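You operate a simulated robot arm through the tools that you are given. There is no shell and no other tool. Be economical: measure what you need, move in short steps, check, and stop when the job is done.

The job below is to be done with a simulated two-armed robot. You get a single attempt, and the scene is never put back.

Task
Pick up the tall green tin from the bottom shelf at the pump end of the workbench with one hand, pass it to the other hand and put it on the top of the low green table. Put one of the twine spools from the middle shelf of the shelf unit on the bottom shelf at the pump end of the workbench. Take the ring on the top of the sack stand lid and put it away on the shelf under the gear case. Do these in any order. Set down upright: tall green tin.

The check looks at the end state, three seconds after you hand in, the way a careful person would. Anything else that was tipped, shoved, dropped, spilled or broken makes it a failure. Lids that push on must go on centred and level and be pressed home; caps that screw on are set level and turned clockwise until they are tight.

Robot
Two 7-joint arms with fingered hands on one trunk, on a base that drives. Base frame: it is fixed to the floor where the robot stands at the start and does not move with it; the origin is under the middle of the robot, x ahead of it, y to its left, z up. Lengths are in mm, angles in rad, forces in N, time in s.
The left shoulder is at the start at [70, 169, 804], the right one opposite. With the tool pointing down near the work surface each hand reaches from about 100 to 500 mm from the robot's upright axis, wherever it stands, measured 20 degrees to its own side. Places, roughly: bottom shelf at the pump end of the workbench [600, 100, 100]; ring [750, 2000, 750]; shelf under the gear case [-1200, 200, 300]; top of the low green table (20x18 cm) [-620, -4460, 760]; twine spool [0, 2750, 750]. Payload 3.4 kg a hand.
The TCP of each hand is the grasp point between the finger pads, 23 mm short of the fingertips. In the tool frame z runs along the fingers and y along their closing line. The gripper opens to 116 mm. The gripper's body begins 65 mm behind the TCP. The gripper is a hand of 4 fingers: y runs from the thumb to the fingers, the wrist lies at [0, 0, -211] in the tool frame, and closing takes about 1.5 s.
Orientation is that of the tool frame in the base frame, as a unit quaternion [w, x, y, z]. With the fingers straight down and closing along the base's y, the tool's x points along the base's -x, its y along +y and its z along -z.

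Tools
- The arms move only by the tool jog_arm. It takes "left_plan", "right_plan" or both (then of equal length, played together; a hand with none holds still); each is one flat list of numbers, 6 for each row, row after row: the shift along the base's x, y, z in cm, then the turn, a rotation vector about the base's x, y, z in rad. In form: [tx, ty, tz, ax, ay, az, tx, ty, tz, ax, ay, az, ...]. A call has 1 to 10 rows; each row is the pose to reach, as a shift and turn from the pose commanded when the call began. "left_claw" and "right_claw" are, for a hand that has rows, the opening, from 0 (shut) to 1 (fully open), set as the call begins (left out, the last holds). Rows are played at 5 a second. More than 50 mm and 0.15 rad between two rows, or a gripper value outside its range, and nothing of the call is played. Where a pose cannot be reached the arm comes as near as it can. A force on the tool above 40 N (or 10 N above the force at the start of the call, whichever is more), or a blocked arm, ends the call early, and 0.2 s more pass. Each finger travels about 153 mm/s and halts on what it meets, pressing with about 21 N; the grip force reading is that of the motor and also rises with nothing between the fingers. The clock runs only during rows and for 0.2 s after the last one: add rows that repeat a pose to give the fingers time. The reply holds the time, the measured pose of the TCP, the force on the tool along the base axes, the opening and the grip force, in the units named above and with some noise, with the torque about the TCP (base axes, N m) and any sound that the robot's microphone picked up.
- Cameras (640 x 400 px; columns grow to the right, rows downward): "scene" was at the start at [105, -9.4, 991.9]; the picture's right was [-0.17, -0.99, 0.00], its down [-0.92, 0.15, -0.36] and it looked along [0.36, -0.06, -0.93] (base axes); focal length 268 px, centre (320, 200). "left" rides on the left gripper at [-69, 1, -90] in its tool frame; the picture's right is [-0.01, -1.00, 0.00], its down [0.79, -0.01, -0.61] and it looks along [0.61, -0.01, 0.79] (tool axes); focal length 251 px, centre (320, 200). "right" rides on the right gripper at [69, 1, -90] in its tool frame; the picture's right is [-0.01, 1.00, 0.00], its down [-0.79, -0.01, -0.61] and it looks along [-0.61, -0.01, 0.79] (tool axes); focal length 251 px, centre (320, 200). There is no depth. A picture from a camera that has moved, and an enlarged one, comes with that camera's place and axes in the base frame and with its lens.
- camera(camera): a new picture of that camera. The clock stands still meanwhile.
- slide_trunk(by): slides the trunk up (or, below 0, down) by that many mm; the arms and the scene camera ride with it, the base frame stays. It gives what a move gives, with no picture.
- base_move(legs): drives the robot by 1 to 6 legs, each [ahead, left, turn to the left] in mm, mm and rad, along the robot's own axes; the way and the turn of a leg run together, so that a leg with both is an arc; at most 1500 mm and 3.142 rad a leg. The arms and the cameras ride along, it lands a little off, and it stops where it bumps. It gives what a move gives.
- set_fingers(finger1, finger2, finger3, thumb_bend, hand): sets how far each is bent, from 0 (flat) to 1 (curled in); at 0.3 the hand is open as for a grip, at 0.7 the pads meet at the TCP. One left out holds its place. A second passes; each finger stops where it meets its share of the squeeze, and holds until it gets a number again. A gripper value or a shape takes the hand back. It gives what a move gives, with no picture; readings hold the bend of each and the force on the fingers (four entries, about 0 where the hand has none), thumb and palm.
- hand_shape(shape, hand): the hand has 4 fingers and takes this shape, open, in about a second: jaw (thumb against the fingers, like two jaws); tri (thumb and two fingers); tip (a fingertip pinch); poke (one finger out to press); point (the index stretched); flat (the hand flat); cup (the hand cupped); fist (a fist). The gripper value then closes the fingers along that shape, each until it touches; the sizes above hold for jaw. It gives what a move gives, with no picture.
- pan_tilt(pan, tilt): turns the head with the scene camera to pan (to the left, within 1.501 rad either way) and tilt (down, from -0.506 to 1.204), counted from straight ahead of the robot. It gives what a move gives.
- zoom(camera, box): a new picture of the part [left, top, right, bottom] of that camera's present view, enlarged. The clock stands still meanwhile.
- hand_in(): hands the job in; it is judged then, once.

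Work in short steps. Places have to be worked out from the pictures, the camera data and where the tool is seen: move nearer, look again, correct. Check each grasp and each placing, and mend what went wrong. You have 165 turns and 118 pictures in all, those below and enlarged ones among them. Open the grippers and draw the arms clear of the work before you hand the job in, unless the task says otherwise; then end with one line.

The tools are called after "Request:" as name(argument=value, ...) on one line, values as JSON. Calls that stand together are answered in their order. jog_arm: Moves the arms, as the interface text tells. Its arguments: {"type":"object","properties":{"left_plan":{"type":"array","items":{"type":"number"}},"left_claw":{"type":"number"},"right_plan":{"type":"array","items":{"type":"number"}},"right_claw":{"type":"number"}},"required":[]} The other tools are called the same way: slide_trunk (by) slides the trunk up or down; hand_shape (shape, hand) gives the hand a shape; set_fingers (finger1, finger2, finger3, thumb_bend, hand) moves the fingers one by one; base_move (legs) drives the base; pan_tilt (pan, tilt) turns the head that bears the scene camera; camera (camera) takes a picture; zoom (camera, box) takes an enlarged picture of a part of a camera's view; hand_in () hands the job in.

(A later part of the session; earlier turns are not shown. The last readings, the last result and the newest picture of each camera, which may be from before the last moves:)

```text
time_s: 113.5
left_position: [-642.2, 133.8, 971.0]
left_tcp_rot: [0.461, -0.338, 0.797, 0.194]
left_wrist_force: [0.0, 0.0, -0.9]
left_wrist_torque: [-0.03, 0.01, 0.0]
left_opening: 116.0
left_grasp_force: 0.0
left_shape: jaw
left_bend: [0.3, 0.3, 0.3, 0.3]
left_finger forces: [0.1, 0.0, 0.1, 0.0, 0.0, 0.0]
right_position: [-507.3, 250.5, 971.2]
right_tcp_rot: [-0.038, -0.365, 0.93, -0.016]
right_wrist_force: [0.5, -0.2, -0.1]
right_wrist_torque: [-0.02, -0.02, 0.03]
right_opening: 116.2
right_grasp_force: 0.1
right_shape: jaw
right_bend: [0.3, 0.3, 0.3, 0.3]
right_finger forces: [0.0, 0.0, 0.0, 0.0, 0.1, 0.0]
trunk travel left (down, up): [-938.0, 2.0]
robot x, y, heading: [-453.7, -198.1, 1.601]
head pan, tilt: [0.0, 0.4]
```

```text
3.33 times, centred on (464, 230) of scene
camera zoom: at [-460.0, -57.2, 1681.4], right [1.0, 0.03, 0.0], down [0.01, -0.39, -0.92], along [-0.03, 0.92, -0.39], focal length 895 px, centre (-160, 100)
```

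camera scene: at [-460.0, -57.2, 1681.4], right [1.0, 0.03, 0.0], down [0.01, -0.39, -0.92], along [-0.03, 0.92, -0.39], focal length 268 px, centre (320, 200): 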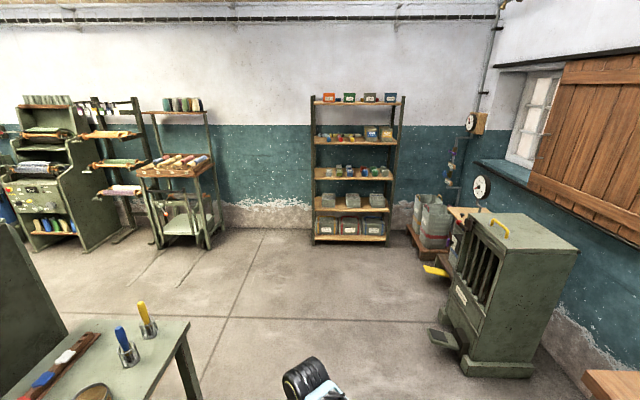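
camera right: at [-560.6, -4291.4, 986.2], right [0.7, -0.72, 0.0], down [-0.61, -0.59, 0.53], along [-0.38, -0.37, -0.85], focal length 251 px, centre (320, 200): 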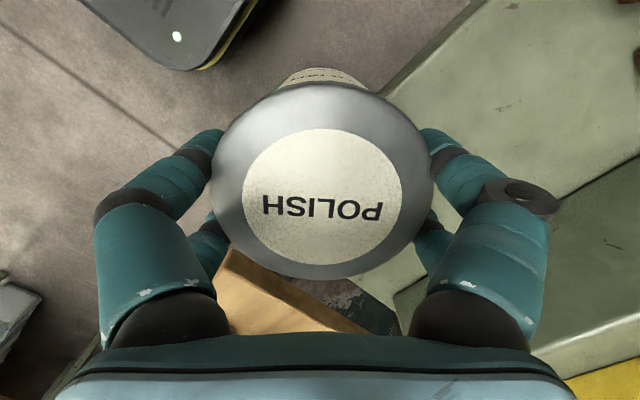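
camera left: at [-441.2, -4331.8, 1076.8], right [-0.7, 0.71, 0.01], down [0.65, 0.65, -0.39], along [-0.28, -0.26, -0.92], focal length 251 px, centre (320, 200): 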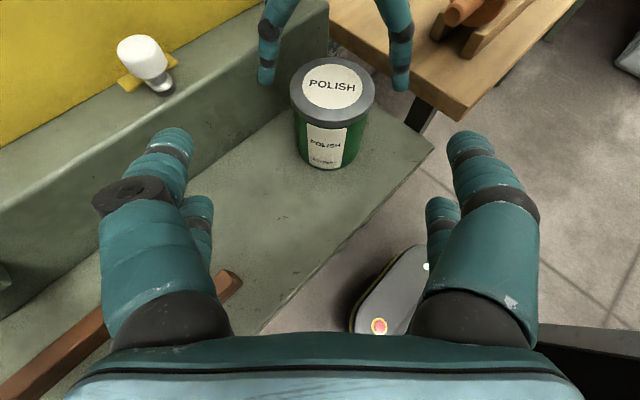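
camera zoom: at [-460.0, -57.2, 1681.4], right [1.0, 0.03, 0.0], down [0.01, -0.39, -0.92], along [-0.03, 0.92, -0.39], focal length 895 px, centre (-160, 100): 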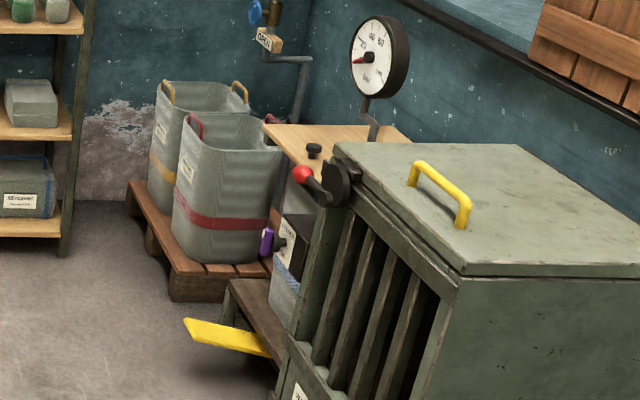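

The middle shelf holds small coloured spools and jars at x≈0. I drive nearer, then look again.

Request:
base_move(legs=[[0, 0, -0.03], [1200, -200, 0], [600, -150, 0]])

Request:
pan_tilt(pan=0, tilt=0.6)

Request:
camera(camera="scene")

```text
time_s: 123.2
left_position: [-298.4, 1941.2, 973.6]
left_tcp_rot: [0.464, -0.327, 0.801, 0.188]
left_wrist_force: [0.0, 0.4, 0.2]
left_wrist_torque: [0.01, -0.02, 0.07]
left_opening: 115.9
left_grasp_force: 0.0
left_shape: jaw
left_bend: [0.3, 0.3, 0.3, 0.3]
left_finger forces: [0.0, 0.0, 0.1, 0.1, 0.0, 0.1]
right_position: [-161.1, 2054.8, 971.6]
right_tcp_rot: [-0.038, -0.354, 0.934, -0.015]
right_wrist_force: [-0.6, -0.6, 0.2]
right_wrist_torque: [0.02, -0.02, 0.02]
right_opening: 115.8
right_grasp_force: 0.1
right_shape: jaw
right_bend: [0.3, 0.3, 0.3, 0.3]
right_finger forces: [0.0, 0.0, 0.0, 0.0, 0.1, 0.0]
trunk travel left (down, up): [-938.0, 2.0]
robot x, y, heading: [-117.2, 1603.5, 1.576]
head pan, tilt: [0.0, 0.4]
```

```text
time_s: 123.9
left_position: [-296.9, 1942.5, 971.8]
left_tcp_rot: [0.464, -0.328, 0.801, 0.188]
left_wrist_force: [-0.8, -0.4, 0.4]
left_wrist_torque: [-0.01, -0.01, 0.0]
left_opening: 116.1
left_grasp_force: 0.0
left_shape: jaw
left_bend: [0.3, 0.3, 0.3, 0.3]
left_finger forces: [0.0, 0.1, 0.0, 0.0, 0.0, 0.0]
right_position: [-160.3, 2055.8, 970.9]
right_tcp_rot: [-0.039, -0.353, 0.935, -0.016]
right_wrist_force: [0.2, -0.7, 0.6]
right_wrist_torque: [-0.01, -0.01, 0.0]
right_opening: 115.9
right_grasp_force: 0.0
right_shape: jaw
right_bend: [0.3, 0.3, 0.3, 0.3]
right_finger forces: [0.0, 0.1, 0.1, 0.0, 0.1, 0.1]
trunk travel left (down, up): [-938.0, 2.0]
robot x, y, heading: [-118.9, 1604.8, 1.575]
head pan, tilt: [0.0, 0.6]
```

```text
74 pictures are left
camera scene: at [-120.1, 1742.8, 1663.2], right [1.0, 0.01, 0.0], down [0.0, -0.56, -0.83], along [-0.01, 0.83, -0.56], focal length 268 px, centre (320, 200)
```

scene: 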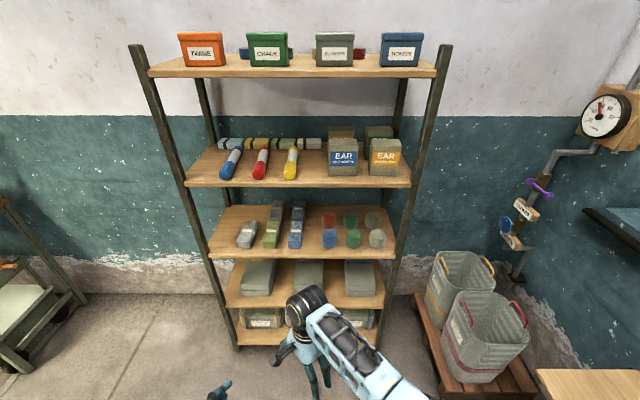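

I lower the trunk to view the middle shelf better.

Request:
slide_trunk(by=-480)

Request:
zoom(camera="scene", box=[180, 100, 460, 275])

```text
refused: -480 is not a number from -400 to 400
```

```text
2.29 times, centred on (320, 188) of scene
camera zoom: at [-120.1, 1742.8, 1663.2], right [1.0, 0.01, 0.0], down [0.0, -0.56, -0.83], along [-0.01, 0.83, -0.56], focal length 614 px, centre (320, 229)
```

zoom: 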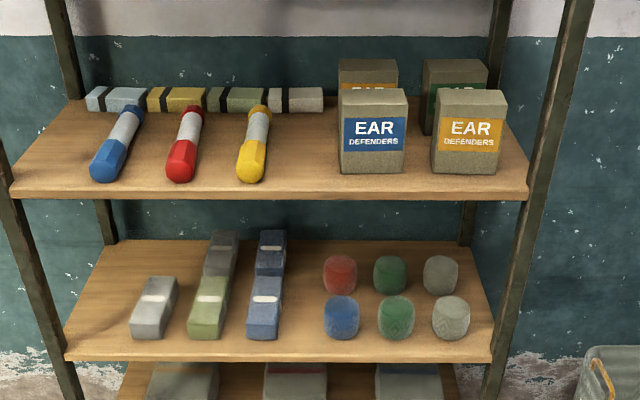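

Six spools stand on the middle shelf (two rows of three). I'll take the front blue one with the left hand: yaw the left hand straight ahead again and draw the right hand back and aside.

Request:
jog_arm(left_plan=[-2, 0.4, 0, 0, 0, 0.134, -4, 1, 0, 0, 0, 0.267, -6.2, 2, 0, 0, 0, 0.4, -8.5, 3, 0, 0, 0, 0.534, -10.8, 4.2, 0, 0, 0, 0.667, -13, 5.6, 0, 0, 0, 0.8, -13, 5.6, 0, 0, 0, 0.8], right_plan=[2, -2.5, 0, 0, 0, 0, 4, -5, 0, 0, 0, 0, 6, -7.5, 0, 0, 0, 0, 8, -10, 0, 0, 0, 0, 10, -12.5, 0, 0, 0, 0, 12, -15, 0, 0, 0, 0, 14, -17, 0, 0, 0, 0])

Request:
slide_trunk(by=-130)

Request:
camera(camera="scene")

```text
time_s: 125.5
left_position: [-426.0, 1998.4, 972.6]
left_tcp_rot: [-0.353, 0.614, -0.61, -0.354]
left_wrist_force: [-0.1, -1.7, -0.7]
left_wrist_torque: [0.0, 0.01, 0.02]
left_opening: 115.7
left_grasp_force: 0.1
left_shape: jaw
left_bend: [0.3, 0.3, 0.3, 0.3]
left_finger forces: [0.0, 0.0, 0.0, 0.0, 0.1, 0.0]
right_position: [-17.3, 1883.6, 970.8]
right_tcp_rot: [-0.038, -0.354, 0.934, -0.015]
right_wrist_force: [-0.5, -0.3, 0.3]
right_wrist_torque: [0.01, -0.02, 0.01]
right_opening: 115.6
right_grasp_force: 0.1
right_shape: jaw
right_bend: [0.3, 0.3, 0.3, 0.3]
right_finger forces: [0.1, 0.0, 0.0, 0.0, 0.0, 0.1]
trunk travel left (down, up): [-938.0, 2.0]
robot x, y, heading: [-119.6, 1602.2, 1.575]
head pan, tilt: [0.0, 0.6]
```

```text
time_s: 127.1
left_position: [-427.2, 1997.9, 843.5]
left_tcp_rot: [-0.354, 0.614, -0.611, -0.354]
left_wrist_force: [0.3, 0.2, -0.4]
left_wrist_torque: [0.01, 0.0, 0.01]
left_opening: 115.8
left_grasp_force: 0.0
left_shape: jaw
left_bend: [0.3, 0.3, 0.3, 0.3]
left_finger forces: [0.1, 0.0, 0.0, 0.1, 0.0, 0.0]
right_position: [-18.3, 1886.0, 839.7]
right_tcp_rot: [-0.038, -0.353, 0.935, -0.015]
right_wrist_force: [-1.1, -0.8, 0.1]
right_wrist_torque: [0.02, 0.01, -0.01]
right_opening: 116.1
right_grasp_force: 0.0
right_shape: jaw
right_bend: [0.3, 0.3, 0.3, 0.3]
right_finger forces: [0.0, 0.1, 0.0, 0.1, 0.0, 0.0]
trunk travel left (down, up): [-808.0, 132.0]
robot x, y, heading: [-118.1, 1603.0, 1.584]
head pan, tilt: [0.0, 0.6]
```

```text
72 pictures are left
camera scene: at [-119.9, 1742.3, 1533.3], right [1.0, 0.01, 0.0], down [0.0, -0.56, -0.83], along [-0.01, 0.83, -0.56], focal length 268 px, centre (320, 200)
```

scene: 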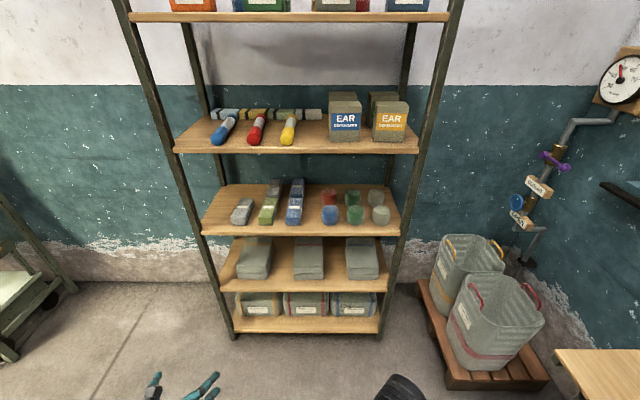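

Blue spool ≈[−89, 2690, 790]. I bring the left hand inward/forward and drive so it is in front of the spool, well short of the shelf.

Request:
jog_arm(left_plan=[2, 1.5, 0, 0, 0, 0, 4, 3, 0, 0, 0, 0, 6, 4.5, 0, 0, 0, 0, 8, 6, 0, 0, 0, 0, 10, 7, 0, 0, 0, 0, 12, 8, 0, 0, 0, 0, 12, 8, 0, 0, 0, 0])

Request:
base_move(legs=[[420, -217, 0]])

Request:
camera(camera="left")

Request:
camera(camera="scene")

```text
time_s: 128.4
left_position: [-366.6, 2068.9, 836.6]
left_tcp_rot: [0.31, -0.567, 0.657, 0.388]
left_wrist_force: [-0.6, 0.0, -0.2]
left_wrist_torque: [0.0, 0.0, -0.01]
left_opening: 115.8
left_grasp_force: 0.0
left_shape: jaw
left_bend: [0.3, 0.3, 0.3, 0.3]
left_finger forces: [0.0, 0.1, 0.0, 0.0, 0.0, 0.0]
right_position: [-17.1, 1886.1, 840.7]
right_tcp_rot: [-0.037, -0.352, 0.935, -0.015]
right_wrist_force: [0.9, -1.2, -0.3]
right_wrist_torque: [0.02, -0.01, -0.01]
right_opening: 115.9
right_grasp_force: 0.0
right_shape: jaw
right_bend: [0.3, 0.3, 0.3, 0.3]
right_finger forces: [0.0, 0.1, 0.0, 0.1, 0.0, 0.0]
trunk travel left (down, up): [-808.0, 132.0]
robot x, y, heading: [-119.1, 1605.4, 1.576]
head pan, tilt: [0.0, 0.6]
stopped in row 6 (left hand): the arm was blocked; the commanded pose is now the measured one
```

```text
time_s: 131.2
left_position: [-152.5, 2488.8, 837.1]
left_tcp_rot: [0.312, -0.566, 0.658, 0.386]
left_wrist_force: [0.0, 0.1, 0.2]
left_wrist_torque: [-0.01, -0.04, 0.03]
left_opening: 115.7
left_grasp_force: 0.1
left_shape: jaw
left_bend: [0.3, 0.3, 0.3, 0.3]
left_finger forces: [0.0, 0.0, 0.1, 0.1, 0.1, 0.0]
right_position: [195.8, 2305.0, 840.2]
right_tcp_rot: [-0.038, -0.352, 0.935, -0.014]
right_wrist_force: [0.3, 0.2, 0.1]
right_wrist_torque: [0.03, -0.03, -0.02]
right_opening: 115.7
right_grasp_force: 0.1
right_shape: jaw
right_bend: [0.3, 0.3, 0.3, 0.3]
right_finger forces: [0.1, 0.1, 0.0, 0.0, 0.0, 0.0]
trunk travel left (down, up): [-808.0, 132.0]
robot x, y, heading: [96.4, 2024.4, 1.577]
head pan, tilt: [0.0, 0.6]
```

```text
71 pictures are left
camera left: at [-140.4, 2446.4, 940.2], right [0.99, -0.06, -0.15], down [-0.11, -0.92, -0.37], along [-0.12, 0.38, -0.92], focal length 251 px, centre (320, 200)
```

left: 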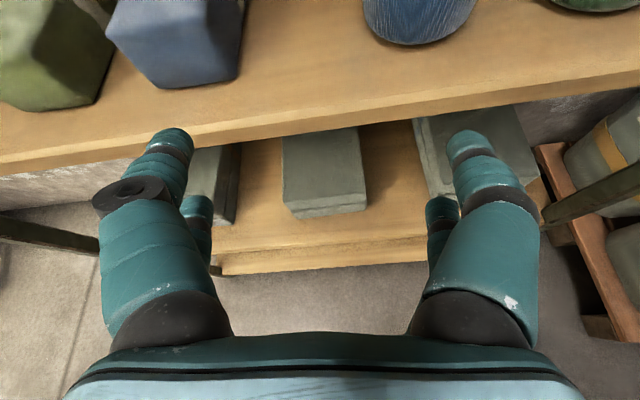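

```text
70 pictures are left
camera scene: at [93.2, 2162.6, 1533.3], right [1.0, 0.0, 0.0], down [0.0, -0.56, -0.83], along [0.0, 0.83, -0.56], focal length 268 px, centre (320, 200)
```

scene: 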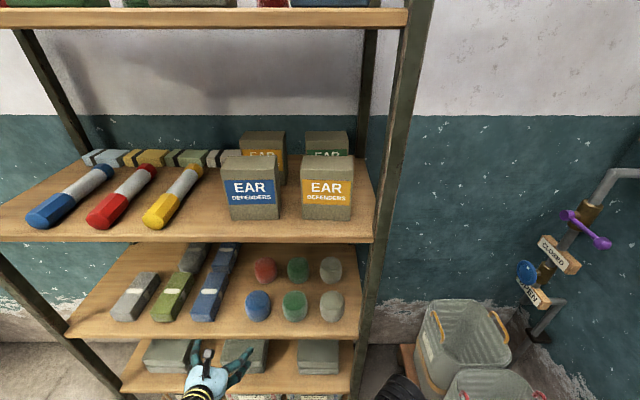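

By comparing views, the shelf is higher than listed: z≈820, edge y≈2555, spool ≈[−88,2632]. I raise the trunk and re-square the left hand with TCP about z 880.

Request:
slide_trunk(by=120)

Request:
jog_arm(left_plan=[0, 0, -2.5, 0.004, -0.052, 0.022, 0, 0, -5, 0.008, -0.104, 0.044, 0, 0, -7.5, 0.011, -0.156, 0.065, 0, 0, -7.5, 0.011, -0.156, 0.065])

Request:
camera(camera="left")

```text
time_s: 132.7
left_position: [-153.3, 2488.9, 956.4]
left_tcp_rot: [0.311, -0.566, 0.658, 0.387]
left_wrist_force: [-0.9, 0.4, -0.9]
left_wrist_torque: [-0.05, -0.01, 0.01]
left_opening: 115.9
left_grasp_force: 0.0
left_shape: jaw
left_bend: [0.3, 0.3, 0.3, 0.3]
left_finger forces: [0.0, 0.1, 0.0, 0.0, 0.0, 0.0]
right_position: [195.5, 2305.3, 959.8]
right_tcp_rot: [-0.038, -0.352, 0.935, -0.015]
right_wrist_force: [-0.2, -0.5, 0.8]
right_wrist_torque: [-0.02, -0.01, 0.0]
right_opening: 116.0
right_grasp_force: 0.0
right_shape: jaw
right_bend: [0.3, 0.3, 0.3, 0.3]
right_finger forces: [0.1, 0.1, 0.0, 0.0, 0.0, 0.0]
trunk travel left (down, up): [-928.0, 12.0]
robot x, y, heading: [92.5, 2025.5, 1.568]
head pan, tilt: [0.0, 0.6]
```

```text
time_s: 133.7
left_position: [-151.7, 2489.2, 882.2]
left_tcp_rot: [-0.353, 0.614, -0.61, -0.356]
left_wrist_force: [-0.3, -0.2, -0.6]
left_wrist_torque: [0.02, -0.01, 0.03]
left_opening: 116.0
left_grasp_force: 0.0
left_shape: jaw
left_bend: [0.3, 0.3, 0.3, 0.3]
left_finger forces: [0.0, 0.0, 0.0, 0.1, 0.0, 0.0]
right_position: [196.6, 2306.4, 959.6]
right_tcp_rot: [-0.038, -0.352, 0.935, -0.014]
right_wrist_force: [-0.1, 0.1, 0.3]
right_wrist_torque: [-0.01, -0.03, 0.0]
right_opening: 116.1
right_grasp_force: 0.1
right_shape: jaw
right_bend: [0.3, 0.3, 0.3, 0.3]
right_finger forces: [0.0, 0.1, 0.1, 0.1, 0.0, 0.0]
trunk travel left (down, up): [-928.0, 12.0]
robot x, y, heading: [97.9, 2020.9, 1.578]
head pan, tilt: [0.0, 0.6]
```

```text
69 pictures are left
camera left: at [-153.7, 2445.7, 986.2], right [1.0, 0.01, 0.01], down [0.01, -0.92, -0.38], along [0.0, 0.39, -0.92], focal length 251 px, centre (320, 200)
```

left: 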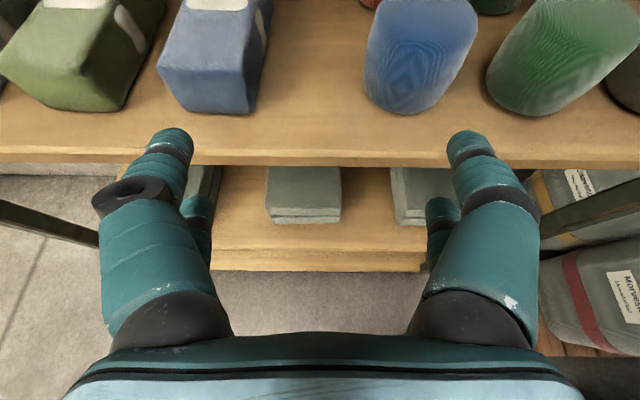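

Triangulated: shelf z≈823, blue spool centre ≈[−83,2625], radius ≈33, green neighbour 95 mm right. I narrow the claw to ~88 mm, strafe right 66 mm and forward 40 mm, then look.

Request:
jog_arm(left_plan=[0, 0, -0.5, 0, 0, 0, 0, 0, -1.2, 0, 0, 0, 0, 0, -1.8, 0, 0, 0, 0, 0, -1.8, 0, 0, 0], left_claw=0.74)

Request:
base_move(legs=[[35, -66, 0]])

Request:
camera(camera="left")

```text
time_s: 134.7
left_position: [-152.8, 2489.7, 863.8]
left_tcp_rot: [-0.352, 0.613, -0.611, -0.355]
left_wrist_force: [0.1, 0.9, 0.0]
left_wrist_torque: [0.0, -0.01, -0.01]
left_opening: 86.0
left_grasp_force: 0.0
left_shape: jaw
left_bend: [0.63, 0.63, 0.63, 0.64]
left_finger forces: [0.0, 0.1, 0.0, 0.1, 0.0, 0.1]
right_position: [195.9, 2305.5, 960.3]
right_tcp_rot: [-0.038, -0.351, 0.935, -0.014]
right_wrist_force: [0.7, -0.2, -0.2]
right_wrist_torque: [-0.02, 0.02, 0.0]
right_opening: 115.3
right_grasp_force: 0.1
right_shape: jaw
right_bend: [0.3, 0.3, 0.3, 0.3]
right_finger forces: [0.0, 0.0, 0.0, 0.0, 0.1, 0.0]
trunk travel left (down, up): [-928.0, 12.0]
robot x, y, heading: [96.8, 2020.5, 1.575]
head pan, tilt: [0.0, 0.6]
```

```text
time_s: 135.8
left_position: [-90.4, 2524.0, 863.7]
left_tcp_rot: [-0.354, 0.614, -0.61, -0.354]
left_wrist_force: [-0.5, -0.1, -0.9]
left_wrist_torque: [0.0, 0.02, 0.0]
left_opening: 86.2
left_grasp_force: 0.3
left_shape: jaw
left_bend: [0.63, 0.63, 0.63, 0.64]
left_finger forces: [0.0, 0.0, 0.0, 0.0, 0.0, 0.1]
right_position: [257.7, 2338.4, 961.4]
right_tcp_rot: [-0.036, -0.353, 0.935, -0.015]
right_wrist_force: [-0.7, -0.4, 0.2]
right_wrist_torque: [-0.02, -0.03, 0.01]
right_opening: 116.1
right_grasp_force: 0.1
right_shape: jaw
right_bend: [0.3, 0.3, 0.3, 0.3]
right_finger forces: [0.0, 0.1, 0.0, 0.0, 0.0, 0.0]
trunk travel left (down, up): [-928.0, 12.0]
robot x, y, heading: [159.8, 2058.1, 1.569]
head pan, tilt: [0.0, 0.6]
```

```text
68 pictures are left
camera left: at [-91.9, 2480.0, 967.7], right [1.0, 0.01, 0.01], down [0.01, -0.92, -0.39], along [0.01, 0.39, -0.92], focal length 251 px, centre (320, 200)
```

left: 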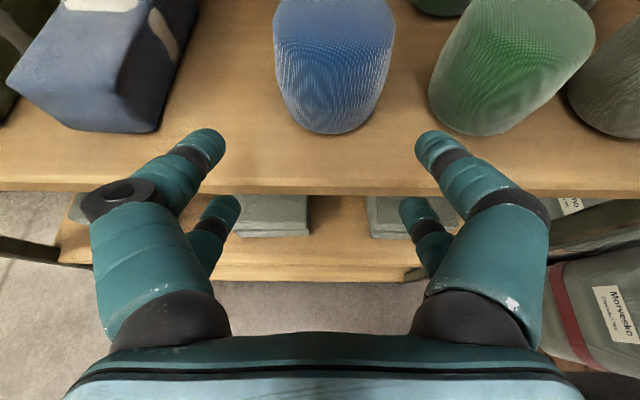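

Spool centre ≈[−78,2629]. I open slightly (0.8), nudge 10 mm right, and drive forward 60 mm for a check.

Request:
jog_arm(left_plan=[0.5, 0, 0, 0, 0, 0, 1.1, 0, 0, 0, 0, 0, 1.1, 0, 0, 0, 0, 0], left_claw=0.8)

Request:
base_move(legs=[[58, 0, 0]])

Request:
camera(camera="left")

```text
time_s: 136.6
left_position: [-73.9, 2524.1, 862.5]
left_tcp_rot: [-0.351, 0.614, -0.612, -0.355]
left_wrist_force: [-0.3, 0.6, 0.3]
left_wrist_torque: [0.05, -0.03, 0.01]
left_opening: 92.7
left_grasp_force: 0.0
left_shape: jaw
left_bend: [0.59, 0.59, 0.59, 0.59]
left_finger forces: [0.1, 0.0, 0.1, 0.1, 0.0, 0.0]
right_position: [262.2, 2340.2, 958.5]
right_tcp_rot: [-0.04, -0.352, 0.935, -0.015]
right_wrist_force: [0.0, -0.2, 0.2]
right_wrist_torque: [-0.03, -0.01, -0.01]
right_opening: 115.9
right_grasp_force: 0.0
right_shape: jaw
right_bend: [0.3, 0.3, 0.3, 0.3]
right_finger forces: [0.0, 0.0, 0.1, 0.0, 0.0, 0.1]
trunk travel left (down, up): [-928.0, 12.0]
robot x, y, heading: [158.9, 2059.8, 1.574]
head pan, tilt: [0.0, 0.6]
```

```text
time_s: 137.5
left_position: [-76.8, 2576.6, 866.7]
left_tcp_rot: [-0.354, 0.612, -0.61, -0.356]
left_wrist_force: [-0.3, -0.6, 0.1]
left_wrist_torque: [0.01, -0.01, -0.01]
left_opening: 92.6
left_grasp_force: 0.0
left_shape: jaw
left_bend: [0.59, 0.59, 0.59, 0.59]
left_finger forces: [0.1, 0.0, 0.0, 0.1, 0.0, 0.0]
right_position: [259.7, 2391.9, 962.4]
right_tcp_rot: [-0.038, -0.352, 0.935, -0.012]
right_wrist_force: [0.6, 0.2, -0.3]
right_wrist_torque: [0.01, -0.04, 0.01]
right_opening: 116.0
right_grasp_force: 0.0
right_shape: jaw
right_bend: [0.3, 0.3, 0.3, 0.3]
right_finger forces: [0.0, 0.0, 0.0, 0.1, 0.0, 0.0]
trunk travel left (down, up): [-928.0, 12.0]
robot x, y, heading: [156.5, 2114.8, 1.579]
head pan, tilt: [0.0, 0.6]
```

```text
67 pictures are left
camera left: at [-78.5, 2533.1, 970.3], right [1.0, 0.01, 0.01], down [0.01, -0.92, -0.39], along [0.0, 0.39, -0.92], focal length 251 px, centre (320, 200)
```

left: 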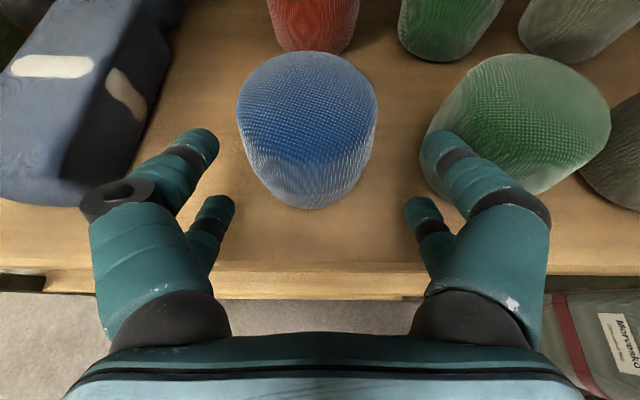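

Spool now reads x≈−84; I shift 8 mm left and drive the last 44 mm.

Request:
jog_arm(left_plan=[-0.4, 0, 0, 0, 0, 0, -0.8, 0, 0, 0, 0, 0, -0.8, 0, 0, 0, 0, 0])

Request:
base_move(legs=[[44, 0, 0]])

Request:
camera(camera="left")

```text
time_s: 138.3
left_position: [-86.3, 2582.8, 862.1]
left_tcp_rot: [-0.351, 0.615, -0.612, -0.354]
left_wrist_force: [0.0, -0.5, -0.3]
left_wrist_torque: [0.02, 0.0, 0.0]
left_opening: 92.5
left_grasp_force: 0.1
left_shape: jaw
left_bend: [0.59, 0.59, 0.59, 0.59]
left_finger forces: [0.0, 0.1, 0.0, 0.1, 0.1, 0.1]
right_position: [260.0, 2398.9, 959.6]
right_tcp_rot: [-0.039, -0.352, 0.935, -0.015]
right_wrist_force: [-0.4, 0.2, -0.2]
right_wrist_torque: [0.0, -0.05, -0.02]
right_opening: 115.8
right_grasp_force: 0.1
right_shape: jaw
right_bend: [0.3, 0.3, 0.3, 0.3]
right_finger forces: [0.0, 0.0, 0.1, 0.0, 0.1, 0.1]
trunk travel left (down, up): [-928.0, 12.0]
robot x, y, heading: [161.2, 2114.8, 1.575]
head pan, tilt: [0.0, 0.6]
```

```text
time_s: 139.2
left_position: [-87.1, 2620.3, 865.8]
left_tcp_rot: [-0.354, 0.612, -0.61, -0.357]
left_wrist_force: [0.1, -0.2, -0.8]
left_wrist_torque: [-0.03, -0.02, 0.01]
left_opening: 92.8
left_grasp_force: 0.0
left_shape: jaw
left_bend: [0.59, 0.59, 0.59, 0.59]
left_finger forces: [0.0, 0.0, 0.1, 0.1, 0.0, 0.1]
right_position: [260.6, 2434.7, 963.1]
right_tcp_rot: [-0.038, -0.354, 0.935, -0.012]
right_wrist_force: [-0.1, -0.3, 0.2]
right_wrist_torque: [0.06, -0.01, -0.01]
right_opening: 116.0
right_grasp_force: 0.0
right_shape: jaw
right_bend: [0.3, 0.3, 0.3, 0.3]
right_finger forces: [0.0, 0.0, 0.0, 0.0, 0.0, 0.0]
trunk travel left (down, up): [-928.0, 12.0]
robot x, y, heading: [160.2, 2157.7, 1.578]
head pan, tilt: [0.0, 0.6]
```

```text
66 pictures are left
camera left: at [-87.4, 2575.9, 970.4], right [1.0, 0.01, 0.01], down [0.01, -0.92, -0.39], along [0.0, 0.39, -0.92], focal length 251 px, centre (320, 200)
```

left: 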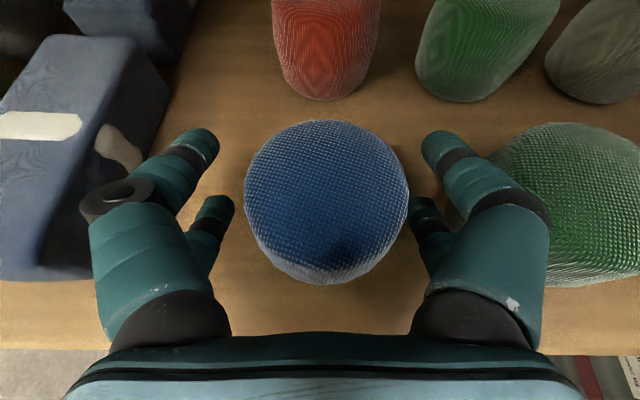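

Well centred between the fingers without touching the green neighbour. Closing.

Request:
jog_arm(left_plan=[0, 0, 0, 0, 0, 0, 0, 0, 0, 0, 0, 0, 0, 0, 0, 0, 0, 0, 0, 0, 0, 0, 0, 0, 0, 0, 0, 0, 0, 0, 0, 0, 0, 0, 0, 0, 0, 0, 0, 0, 0, 0], left_claw=0)

Request:
jog_arm(left_plan=[0, 0, 1.5, 0, 0, 0, 0, 0, 3, 0, 0, 0, 0, 0, 3, 0, 0, 0])

Request:
camera(camera="left")

```text
time_s: 140.8
left_position: [-87.3, 2626.2, 863.9]
left_tcp_rot: [-0.352, 0.614, -0.61, -0.355]
left_wrist_force: [0.1, -0.4, -2.1]
left_wrist_torque: [0.02, -0.04, 0.0]
left_opening: 43.4
left_grasp_force: 20.9
left_shape: jaw
left_bend: [0.74, 0.73, 0.72, 0.81]
left_finger forces: [21.0, 19.7, 20.0, 0.0, 20.8, 0.0]
right_position: [259.6, 2441.3, 960.3]
right_tcp_rot: [-0.039, -0.353, 0.935, -0.015]
right_wrist_force: [0.6, 0.6, -0.5]
right_wrist_torque: [-0.01, 0.0, -0.02]
right_opening: 115.9
right_grasp_force: 0.0
right_shape: jaw
right_bend: [0.3, 0.3, 0.3, 0.3]
right_finger forces: [0.0, 0.0, 0.0, 0.1, 0.0, 0.1]
trunk travel left (down, up): [-928.0, 12.0]
robot x, y, heading: [158.3, 2157.0, 1.579]
head pan, tilt: [0.0, 0.6]
```

```text
time_s: 141.6
left_position: [-86.1, 2625.3, 892.5]
left_tcp_rot: [-0.352, 0.614, -0.611, -0.354]
left_wrist_force: [-0.4, 0.5, -1.2]
left_wrist_torque: [0.01, -0.02, 0.01]
left_opening: 43.6
left_grasp_force: 20.6
left_shape: jaw
left_bend: [0.74, 0.73, 0.72, 0.81]
left_finger forces: [21.1, 19.7, 20.0, 0.0, 20.5, 0.0]
right_position: [259.5, 2440.3, 959.8]
right_tcp_rot: [-0.039, -0.354, 0.934, -0.015]
right_wrist_force: [0.1, 0.0, -0.1]
right_wrist_torque: [0.01, -0.01, -0.01]
right_opening: 116.0
right_grasp_force: 0.1
right_shape: jaw
right_bend: [0.3, 0.3, 0.3, 0.3]
right_finger forces: [0.1, 0.1, 0.1, 0.1, 0.1, 0.0]
trunk travel left (down, up): [-928.0, 12.0]
robot x, y, heading: [156.9, 2160.5, 1.576]
head pan, tilt: [0.0, 0.6]
```

```text
65 pictures are left
camera left: at [-87.4, 2582.3, 997.0], right [1.0, 0.01, 0.01], down [0.01, -0.92, -0.38], along [0.0, 0.38, -0.92], focal length 251 px, centre (320, 200)
```

left: 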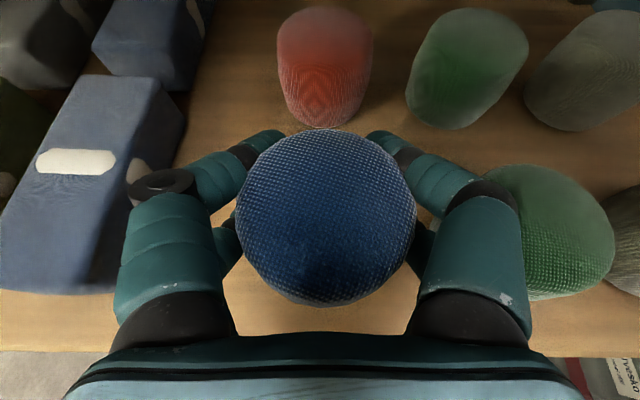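

The spool is lifted cleanly and the others stand. I back away and drive round to face the workbench shelf.

Request:
base_move(legs=[[-500, 0, 0], [0, 550, 0], [0, 0, -1.576], [0, -900, 0], [0, -840, 0]])

Request:
pan_tilt(pan=0.3, tilt=0.8)

Request:
camera(camera="scene")

```text
time_s: 143.0
left_position: [-89.7, 2511.4, 893.1]
left_tcp_rot: [-0.349, 0.618, -0.608, -0.357]
left_wrist_force: [1.4, 0.6, -0.8]
left_wrist_torque: [0.01, 0.0, -0.01]
left_opening: 43.8
left_grasp_force: 21.4
left_shape: jaw
left_bend: [0.74, 0.73, 0.72, 0.81]
left_finger forces: [21.3, 19.8, 20.1, 0.0, 20.6, 0.0]
right_position: [256.5, 2329.8, 959.0]
right_tcp_rot: [-0.04, -0.359, 0.932, -0.017]
right_wrist_force: [-0.8, 0.0, 0.3]
right_wrist_torque: [-0.04, 0.01, -0.02]
right_opening: 115.8
right_grasp_force: 0.0
right_shape: jaw
right_bend: [0.3, 0.3, 0.3, 0.3]
right_finger forces: [0.0, 0.0, 0.0, 0.0, 0.1, 0.1]
trunk travel left (down, up): [-928.0, 12.0]
robot x, y, heading: [160.9, 2045.9, 1.588]
head pan, tilt: [0.0, 0.6]
stopped in leg 1: the robot was blocked; the commanded pose is now the measured one
```

```text
time_s: 143.8
left_position: [-93.0, 2509.4, 894.4]
left_tcp_rot: [-0.352, 0.616, -0.608, -0.356]
left_wrist_force: [0.1, 0.5, -1.4]
left_wrist_torque: [0.06, 0.04, 0.08]
left_opening: 43.8
left_grasp_force: 21.0
left_shape: jaw
left_bend: [0.74, 0.73, 0.72, 0.81]
left_finger forces: [21.1, 19.9, 20.1, 0.0, 20.6, 0.0]
right_position: [255.0, 2327.7, 960.0]
right_tcp_rot: [-0.038, -0.358, 0.933, -0.016]
right_wrist_force: [0.4, -1.3, 0.7]
right_wrist_torque: [0.05, 0.08, -0.02]
right_opening: 115.9
right_grasp_force: 0.0
right_shape: jaw
right_bend: [0.3, 0.3, 0.3, 0.3]
right_finger forces: [0.0, 0.1, 0.1, 0.0, 0.0, 0.1]
trunk travel left (down, up): [-928.0, 12.0]
robot x, y, heading: [158.0, 2049.5, 1.587]
head pan, tilt: [0.3, 0.799]
```

```text
64 pictures are left
camera scene: at [130.9, 2172.2, 1636.6], right [0.95, 0.31, 0.0], down [0.22, -0.68, -0.7], along [-0.22, 0.66, -0.72], focal length 268 px, centre (320, 200)
```

scene: 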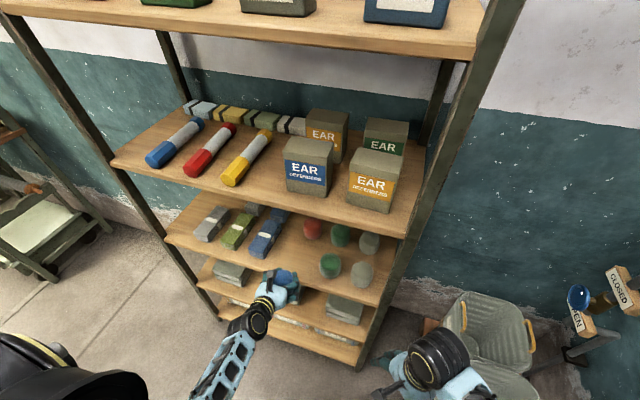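

Blocked when reversing; something is behind-right. I look that way.

Request:
pan_tilt(pan=-1.5, tilt=0.9)

Request:
camera(camera="scene")

```text
time_s: 145.6
left_position: [-92.7, 2509.6, 892.5]
left_tcp_rot: [-0.351, 0.617, -0.607, -0.357]
left_wrist_force: [1.0, 0.2, -2.3]
left_wrist_torque: [-0.01, 0.03, 0.04]
left_opening: 43.4
left_grasp_force: 20.9
left_shape: jaw
left_bend: [0.74, 0.73, 0.72, 0.81]
left_finger forces: [21.2, 19.7, 20.2, 0.1, 20.6, 0.0]
right_position: [255.0, 2327.9, 958.6]
right_tcp_rot: [-0.039, -0.357, 0.933, -0.017]
right_wrist_force: [0.7, -0.5, 1.4]
right_wrist_torque: [-0.03, 0.05, -0.01]
right_opening: 116.1
right_grasp_force: 0.1
right_shape: jaw
right_bend: [0.3, 0.3, 0.3, 0.3]
right_finger forces: [0.0, 0.0, 0.1, 0.1, 0.0, 0.0]
trunk travel left (down, up): [-928.0, 12.0]
robot x, y, heading: [157.3, 2047.0, 1.59]
head pan, tilt: [-1.499, 0.901]
```

```text
63 pictures are left
camera scene: at [231.7, 2104.8, 1628.4], right [0.09, -1.0, 0.0], down [-0.78, -0.07, -0.62], along [0.62, 0.05, -0.78], focal length 268 px, centre (320, 200)
```

scene: 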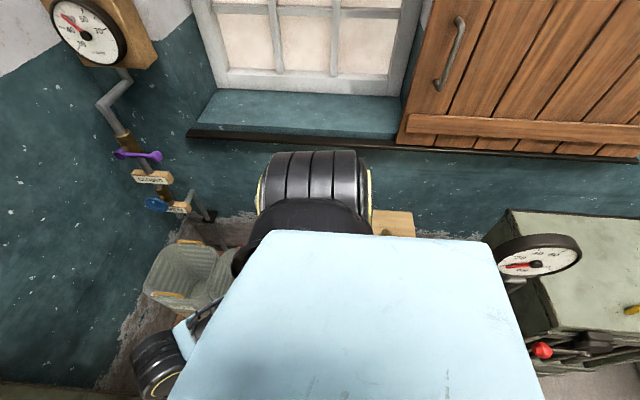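

Nothing visible toppled; the base probably touched the stand's pedal. I strafe left 250 mm first, then reverse.

Request:
base_move(legs=[[0, 250, 0], [-450, 50, 0]])

Request:
camera(camera="scene")

```text
time_s: 149.8
left_position: [-383.2, 2052.0, 893.4]
left_tcp_rot: [-0.347, 0.622, -0.603, -0.359]
left_wrist_force: [0.5, -0.6, -1.6]
left_wrist_torque: [0.0, 0.02, 0.03]
left_opening: 43.7
left_grasp_force: 20.8
left_shape: jaw
left_bend: [0.74, 0.73, 0.72, 0.81]
left_finger forces: [21.3, 19.8, 20.3, 0.0, 20.5, 0.0]
right_position: [-31.5, 1875.0, 959.3]
right_tcp_rot: [-0.039, -0.364, 0.93, -0.017]
right_wrist_force: [0.0, -0.4, 0.3]
right_wrist_torque: [-0.06, 0.04, -0.01]
right_opening: 115.8
right_grasp_force: 0.0
right_shape: jaw
right_bend: [0.3, 0.3, 0.3, 0.3]
right_finger forces: [0.1, 0.1, 0.0, 0.1, 0.0, 0.1]
trunk travel left (down, up): [-928.0, 12.0]
robot x, y, heading: [-127.1, 1591.4, 1.603]
head pan, tilt: [-1.499, 0.901]
```

```text
62 pictures are left
camera scene: at [-52.9, 1651.4, 1628.3], right [0.1, -0.99, 0.0], down [-0.78, -0.08, -0.62], along [0.62, 0.06, -0.78], focal length 268 px, centre (320, 200)
```

scene: 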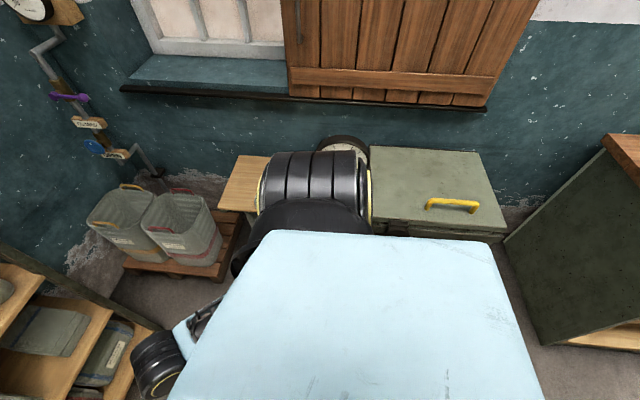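

Clear. Now strafe left, turn to face the bench, and strafe right along the aisle.

Request:
base_move(legs=[[0, 300, 0], [0, 0, -1.603], [0, -850, 0], [0, -835, 0]])

Request:
pan_tilt(pan=0.3, tilt=0.8)

Request:
camera(camera="scene")

```text
time_s: 163.9
left_position: [10.7, 127.8, 893.3]
left_tcp_rot: [0.499, 0.014, 0.866, -0.008]
left_wrist_force: [-0.6, 0.0, -1.4]
left_wrist_torque: [0.01, 0.01, -0.01]
left_opening: 43.5
left_grasp_force: 21.3
left_shape: jaw
left_bend: [0.74, 0.73, 0.72, 0.81]
left_finger forces: [21.1, 19.7, 20.0, 0.0, 20.4, 0.0]
right_position: [-189.4, -211.7, 959.9]
right_tcp_rot: [-0.039, 0.429, 0.902, 0.015]
right_wrist_force: [0.2, 0.2, 0.4]
right_wrist_torque: [-0.03, 0.01, 0.02]
right_opening: 115.9
right_grasp_force: 0.1
right_shape: jaw
right_bend: [0.3, 0.3, 0.3, 0.3]
right_finger forces: [0.0, 0.0, 0.0, 0.0, 0.1, 0.0]
trunk travel left (down, up): [-928.0, 12.0]
robot x, y, heading: [-465.4, -101.1, -0.032]
head pan, tilt: [-1.499, 0.901]
```

```text
time_s: 165.7
left_position: [10.4, 125.6, 893.1]
left_tcp_rot: [0.499, 0.015, 0.866, -0.008]
left_wrist_force: [-0.3, -0.9, -1.5]
left_wrist_torque: [-0.01, 0.0, 0.03]
left_opening: 43.7
left_grasp_force: 21.0
left_shape: jaw
left_bend: [0.74, 0.73, 0.72, 0.81]
left_finger forces: [21.0, 19.7, 20.0, 0.1, 20.4, 0.0]
right_position: [-188.8, -212.1, 958.9]
right_tcp_rot: [-0.039, 0.428, 0.903, 0.017]
right_wrist_force: [0.3, -0.2, -0.4]
right_wrist_torque: [-0.01, -0.01, 0.02]
right_opening: 115.8
right_grasp_force: 0.2
right_shape: jaw
right_bend: [0.3, 0.3, 0.3, 0.3]
right_finger forces: [0.0, 0.0, 0.1, 0.1, 0.1, 0.0]
trunk travel left (down, up): [-928.0, 12.0]
robot x, y, heading: [-465.2, -101.7, -0.034]
head pan, tilt: [0.3, 0.799]
```

```text
61 pictures are left
camera scene: at [-336.6, -80.4, 1636.3], right [0.26, -0.96, 0.0], down [-0.69, -0.19, -0.7], along [0.67, 0.18, -0.72], focal length 268 px, centre (320, 200)
```

scene: 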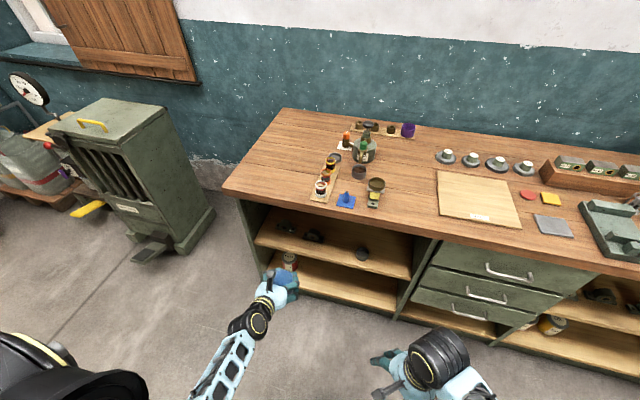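

I correct heading, raise the right hand clear of my own base, and lower the trunk in two stages.

Request:
jog_arm(right_plan=[0, 0, 4, 0, 0, 0, 0, 0, 8, 0, 0, 0, 0, 0, 12, 0, 0, 0, 0, 0, 12, 0, 0, 0])

Request:
base_move(legs=[[0, 0, 0.033]])

Request:
slide_trunk(by=-400)

Request:
slide_trunk(by=-260)

Request:
camera(camera="scene")

```text
time_s: 166.7
left_position: [10.9, 126.3, 892.7]
left_tcp_rot: [0.499, 0.014, 0.866, -0.007]
left_wrist_force: [-1.1, -0.5, -0.9]
left_wrist_torque: [-0.05, 0.0, -0.02]
left_opening: 43.4
left_grasp_force: 21.2
left_shape: jaw
left_bend: [0.74, 0.73, 0.72, 0.81]
left_finger forces: [21.1, 19.8, 20.1, 0.1, 20.4, 0.0]
right_position: [-188.0, -214.0, 1079.1]
right_tcp_rot: [-0.039, 0.428, 0.903, 0.017]
right_wrist_force: [-0.6, -0.3, 0.0]
right_wrist_torque: [-0.01, 0.02, 0.02]
right_opening: 115.7
right_grasp_force: 0.0
right_shape: jaw
right_bend: [0.3, 0.3, 0.3, 0.3]
right_finger forces: [0.1, 0.1, 0.1, 0.0, 0.1, 0.0]
trunk travel left (down, up): [-928.0, 12.0]
robot x, y, heading: [-462.8, -96.5, -0.031]
head pan, tilt: [0.3, 0.799]
```

```text
time_s: 167.5
left_position: [2.1, 142.5, 893.5]
left_tcp_rot: [0.5, 0.0, 0.866, 0.001]
left_wrist_force: [0.2, -0.5, -1.6]
left_wrist_torque: [-0.02, -0.03, -0.03]
left_opening: 43.6
left_grasp_force: 21.5
left_shape: jaw
left_bend: [0.74, 0.73, 0.72, 0.81]
left_finger forces: [21.1, 19.7, 20.2, 0.1, 20.4, 0.0]
right_position: [-184.9, -204.2, 1080.8]
right_tcp_rot: [-0.039, 0.414, 0.909, 0.017]
right_wrist_force: [0.4, 0.7, 0.0]
right_wrist_torque: [-0.04, 0.02, 0.01]
right_opening: 115.8
right_grasp_force: 0.1
right_shape: jaw
right_bend: [0.3, 0.3, 0.3, 0.3]
right_finger forces: [0.1, 0.1, 0.0, 0.0, 0.0, 0.0]
trunk travel left (down, up): [-928.0, 12.0]
robot x, y, heading: [-464.0, -101.5, 0.002]
head pan, tilt: [0.3, 0.799]
```

```text
time_s: 171.3
left_position: [2.0, 142.2, 493.1]
left_tcp_rot: [0.499, 0.0, 0.867, 0.001]
left_wrist_force: [-0.5, 0.8, -1.5]
left_wrist_torque: [0.0, -0.02, -0.01]
left_opening: 43.5
left_grasp_force: 20.7
left_shape: jaw
left_bend: [0.74, 0.73, 0.72, 0.81]
left_finger forces: [21.2, 19.7, 20.0, 0.0, 20.4, 0.0]
right_position: [-184.5, -203.5, 680.3]
right_tcp_rot: [-0.039, 0.413, 0.91, 0.016]
right_wrist_force: [-0.8, -0.7, 0.0]
right_wrist_torque: [0.0, -0.05, 0.0]
right_opening: 115.9
right_grasp_force: 0.1
right_shape: jaw
right_bend: [0.3, 0.3, 0.3, 0.3]
right_finger forces: [0.0, 0.1, 0.0, 0.1, 0.0, 0.1]
trunk travel left (down, up): [-528.0, 412.0]
robot x, y, heading: [-462.9, -102.6, -0.002]
head pan, tilt: [0.3, 0.799]
```

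```text
time_s: 174.0
left_position: [2.2, 143.0, 233.3]
left_tcp_rot: [0.499, 0.0, 0.867, 0.001]
left_wrist_force: [0.4, 0.6, -2.1]
left_wrist_torque: [0.01, -0.01, 0.01]
left_opening: 43.6
left_grasp_force: 21.4
left_shape: jaw
left_bend: [0.74, 0.73, 0.72, 0.81]
left_finger forces: [21.2, 19.7, 20.1, 0.0, 20.4, 0.0]
right_position: [-185.1, -204.4, 419.9]
right_tcp_rot: [-0.039, 0.413, 0.91, 0.016]
right_wrist_force: [-0.5, 0.4, -0.1]
right_wrist_torque: [0.01, 0.02, 0.01]
right_opening: 115.9
right_grasp_force: 0.0
right_shape: jaw
right_bend: [0.3, 0.3, 0.3, 0.3]
right_finger forces: [0.0, 0.1, 0.0, 0.0, 0.0, 0.0]
trunk travel left (down, up): [-268.0, 672.0]
robot x, y, heading: [-465.7, -98.6, -0.002]
head pan, tilt: [0.3, 0.799]
```

```text
60 pictures are left
camera scene: at [-337.5, -76.2, 976.4], right [0.3, -0.96, 0.0], down [-0.69, -0.21, -0.7], along [0.67, 0.21, -0.72], focal length 268 px, centre (320, 200)
```

scene: 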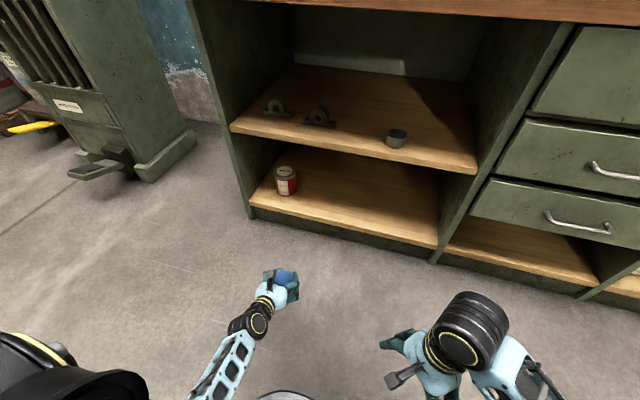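

Clear to enter: I drive forward 443 mm so the spool hovers above the bottom shelf.

Request:
base_move(legs=[[443, 0, 0]])

Request:
slide_trunk(by=-55)

Request:
camera(camera="left")

```text
time_s: 176.6
left_position: [444.7, 143.5, 233.2]
left_tcp_rot: [0.499, -0.001, 0.867, 0.001]
left_wrist_force: [-0.6, 0.0, -1.2]
left_wrist_torque: [0.01, -0.03, 0.0]
left_opening: 43.6
left_grasp_force: 20.7
left_shape: jaw
left_bend: [0.74, 0.73, 0.72, 0.81]
left_finger forces: [21.3, 19.7, 20.1, 0.0, 20.4, 0.0]
right_position: [257.7, -203.5, 420.9]
right_tcp_rot: [-0.039, 0.413, 0.91, 0.017]
right_wrist_force: [-0.8, 0.2, -0.7]
right_wrist_torque: [0.02, 0.02, 0.02]
right_opening: 115.9
right_grasp_force: 0.0
right_shape: jaw
right_bend: [0.3, 0.3, 0.3, 0.3]
right_finger forces: [0.1, 0.0, 0.1, 0.0, 0.0, 0.0]
trunk travel left (down, up): [-268.0, 672.0]
robot x, y, heading: [-18.5, -95.6, -0.0]
head pan, tilt: [0.3, 0.799]
```

```text
time_s: 177.6
left_position: [446.2, 142.2, 178.0]
left_tcp_rot: [0.499, 0.0, 0.866, 0.0]
left_wrist_force: [-0.1, 0.4, -0.2]
left_wrist_torque: [-0.01, -0.02, 0.0]
left_opening: 43.3
left_grasp_force: 20.8
left_shape: jaw
left_bend: [0.75, 0.73, 0.72, 0.81]
left_finger forces: [21.3, 19.7, 20.2, 0.1, 20.4, 0.1]
right_position: [258.0, -204.2, 365.4]
right_tcp_rot: [-0.038, 0.414, 0.909, 0.015]
right_wrist_force: [-0.8, 0.2, 0.9]
right_wrist_torque: [0.0, 0.04, -0.02]
right_opening: 115.8
right_grasp_force: 0.1
right_shape: jaw
right_bend: [0.3, 0.3, 0.3, 0.3]
right_finger forces: [0.1, 0.0, 0.0, 0.1, 0.0, 0.1]
trunk travel left (down, up): [-213.0, 727.0]
robot x, y, heading: [-18.4, -101.5, -0.001]
head pan, tilt: [0.3, 0.799]
```

```text
59 pictures are left
camera left: at [400.4, 143.3, 282.4], right [0.0, -1.0, 0.01], down [-0.92, -0.01, -0.38], along [0.38, 0.0, -0.92], focal length 251 px, centre (320, 200)
```

left: 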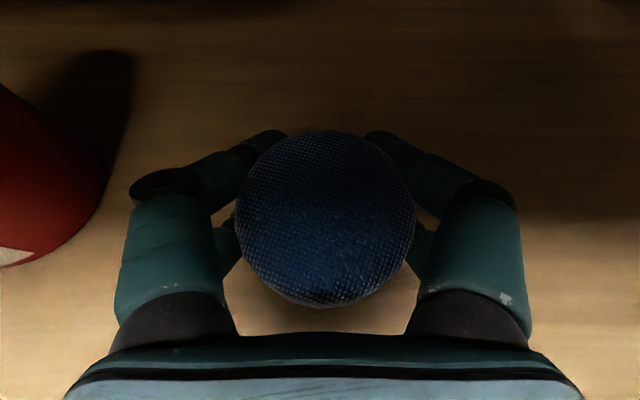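

Lowering to the shelf in small steps.

Request:
slide_trunk(by=-14)

Request:
slide_trunk(by=-5)

Request:
slide_trunk(by=-3)

```text
time_s: 178.2
left_position: [446.3, 142.7, 170.2]
left_tcp_rot: [0.505, 0.0, 0.863, 0.002]
left_wrist_force: [2.1, -0.6, 31.9]
left_wrist_torque: [0.02, 0.24, 0.02]
left_opening: 43.2
left_grasp_force: 20.7
left_shape: jaw
left_bend: [0.75, 0.73, 0.73, 0.81]
left_finger forces: [27.2, 19.2, 20.4, 0.0, 26.8, 0.0]
right_position: [257.1, -204.7, 352.0]
right_tcp_rot: [-0.037, 0.414, 0.909, 0.018]
right_wrist_force: [0.1, -0.1, -0.6]
right_wrist_torque: [-0.04, 0.02, 0.02]
right_opening: 115.6
right_grasp_force: 0.0
right_shape: jaw
right_bend: [0.3, 0.3, 0.3, 0.3]
right_finger forces: [0.0, 0.0, 0.0, 0.0, 0.0, 0.0]
trunk travel left (down, up): [-199.0, 741.0]
robot x, y, heading: [-18.7, -103.5, -0.002]
head pan, tilt: [0.3, 0.799]
```

```text
time_s: 178.6
left_position: [447.9, 142.9, 170.0]
left_tcp_rot: [0.507, 0.001, 0.862, 0.002]
left_wrist_force: [-3.2, 0.3, 20.2]
left_wrist_torque: [-0.02, 0.16, -0.02]
left_opening: 43.2
left_grasp_force: 21.1
left_shape: jaw
left_bend: [0.75, 0.74, 0.73, 0.81]
left_finger forces: [25.8, 19.7, 21.2, 0.0, 25.2, 0.0]
right_position: [256.2, -204.1, 350.5]
right_tcp_rot: [-0.037, 0.413, 0.91, 0.017]
right_wrist_force: [0.1, -0.4, -0.3]
right_wrist_torque: [0.04, 0.01, 0.02]
right_opening: 116.0
right_grasp_force: 0.0
right_shape: jaw
right_bend: [0.3, 0.3, 0.3, 0.3]
right_finger forces: [0.1, 0.0, 0.0, 0.1, 0.0, 0.0]
trunk travel left (down, up): [-197.0, 743.0]
robot x, y, heading: [-23.7, -99.9, -0.003]
head pan, tilt: [0.3, 0.799]
stopped: the force on the tool passed its limit at 45 N (the readings are from after the stop); the commanded pose is now the measured one
```

```text
time_s: 179.2
left_position: [451.1, 143.3, 169.4]
left_tcp_rot: [0.51, -0.001, 0.86, 0.002]
left_wrist_force: [-4.7, -1.3, 19.0]
left_wrist_torque: [-0.02, 0.18, 0.0]
left_opening: 42.7
left_grasp_force: 20.8
left_shape: jaw
left_bend: [0.75, 0.74, 0.73, 0.81]
left_finger forces: [25.5, 19.9, 21.6, 0.0, 25.4, 0.0]
right_position: [258.4, -203.2, 346.6]
right_tcp_rot: [-0.037, 0.413, 0.91, 0.017]
right_wrist_force: [-0.5, 1.3, -0.8]
right_wrist_torque: [-0.03, -0.02, 0.03]
right_opening: 116.2
right_grasp_force: 0.0
right_shape: jaw
right_bend: [0.3, 0.3, 0.3, 0.3]
right_finger forces: [0.0, 0.1, 0.1, 0.1, 0.0, 0.1]
trunk travel left (down, up): [-195.0, 745.0]
robot x, y, heading: [-22.7, -101.2, 0.001]
head pan, tilt: [0.3, 0.799]
stopped: the force on the tool passed its limit at 41 N (the readings are from after the stop); the commanded pose is now the measured one
```

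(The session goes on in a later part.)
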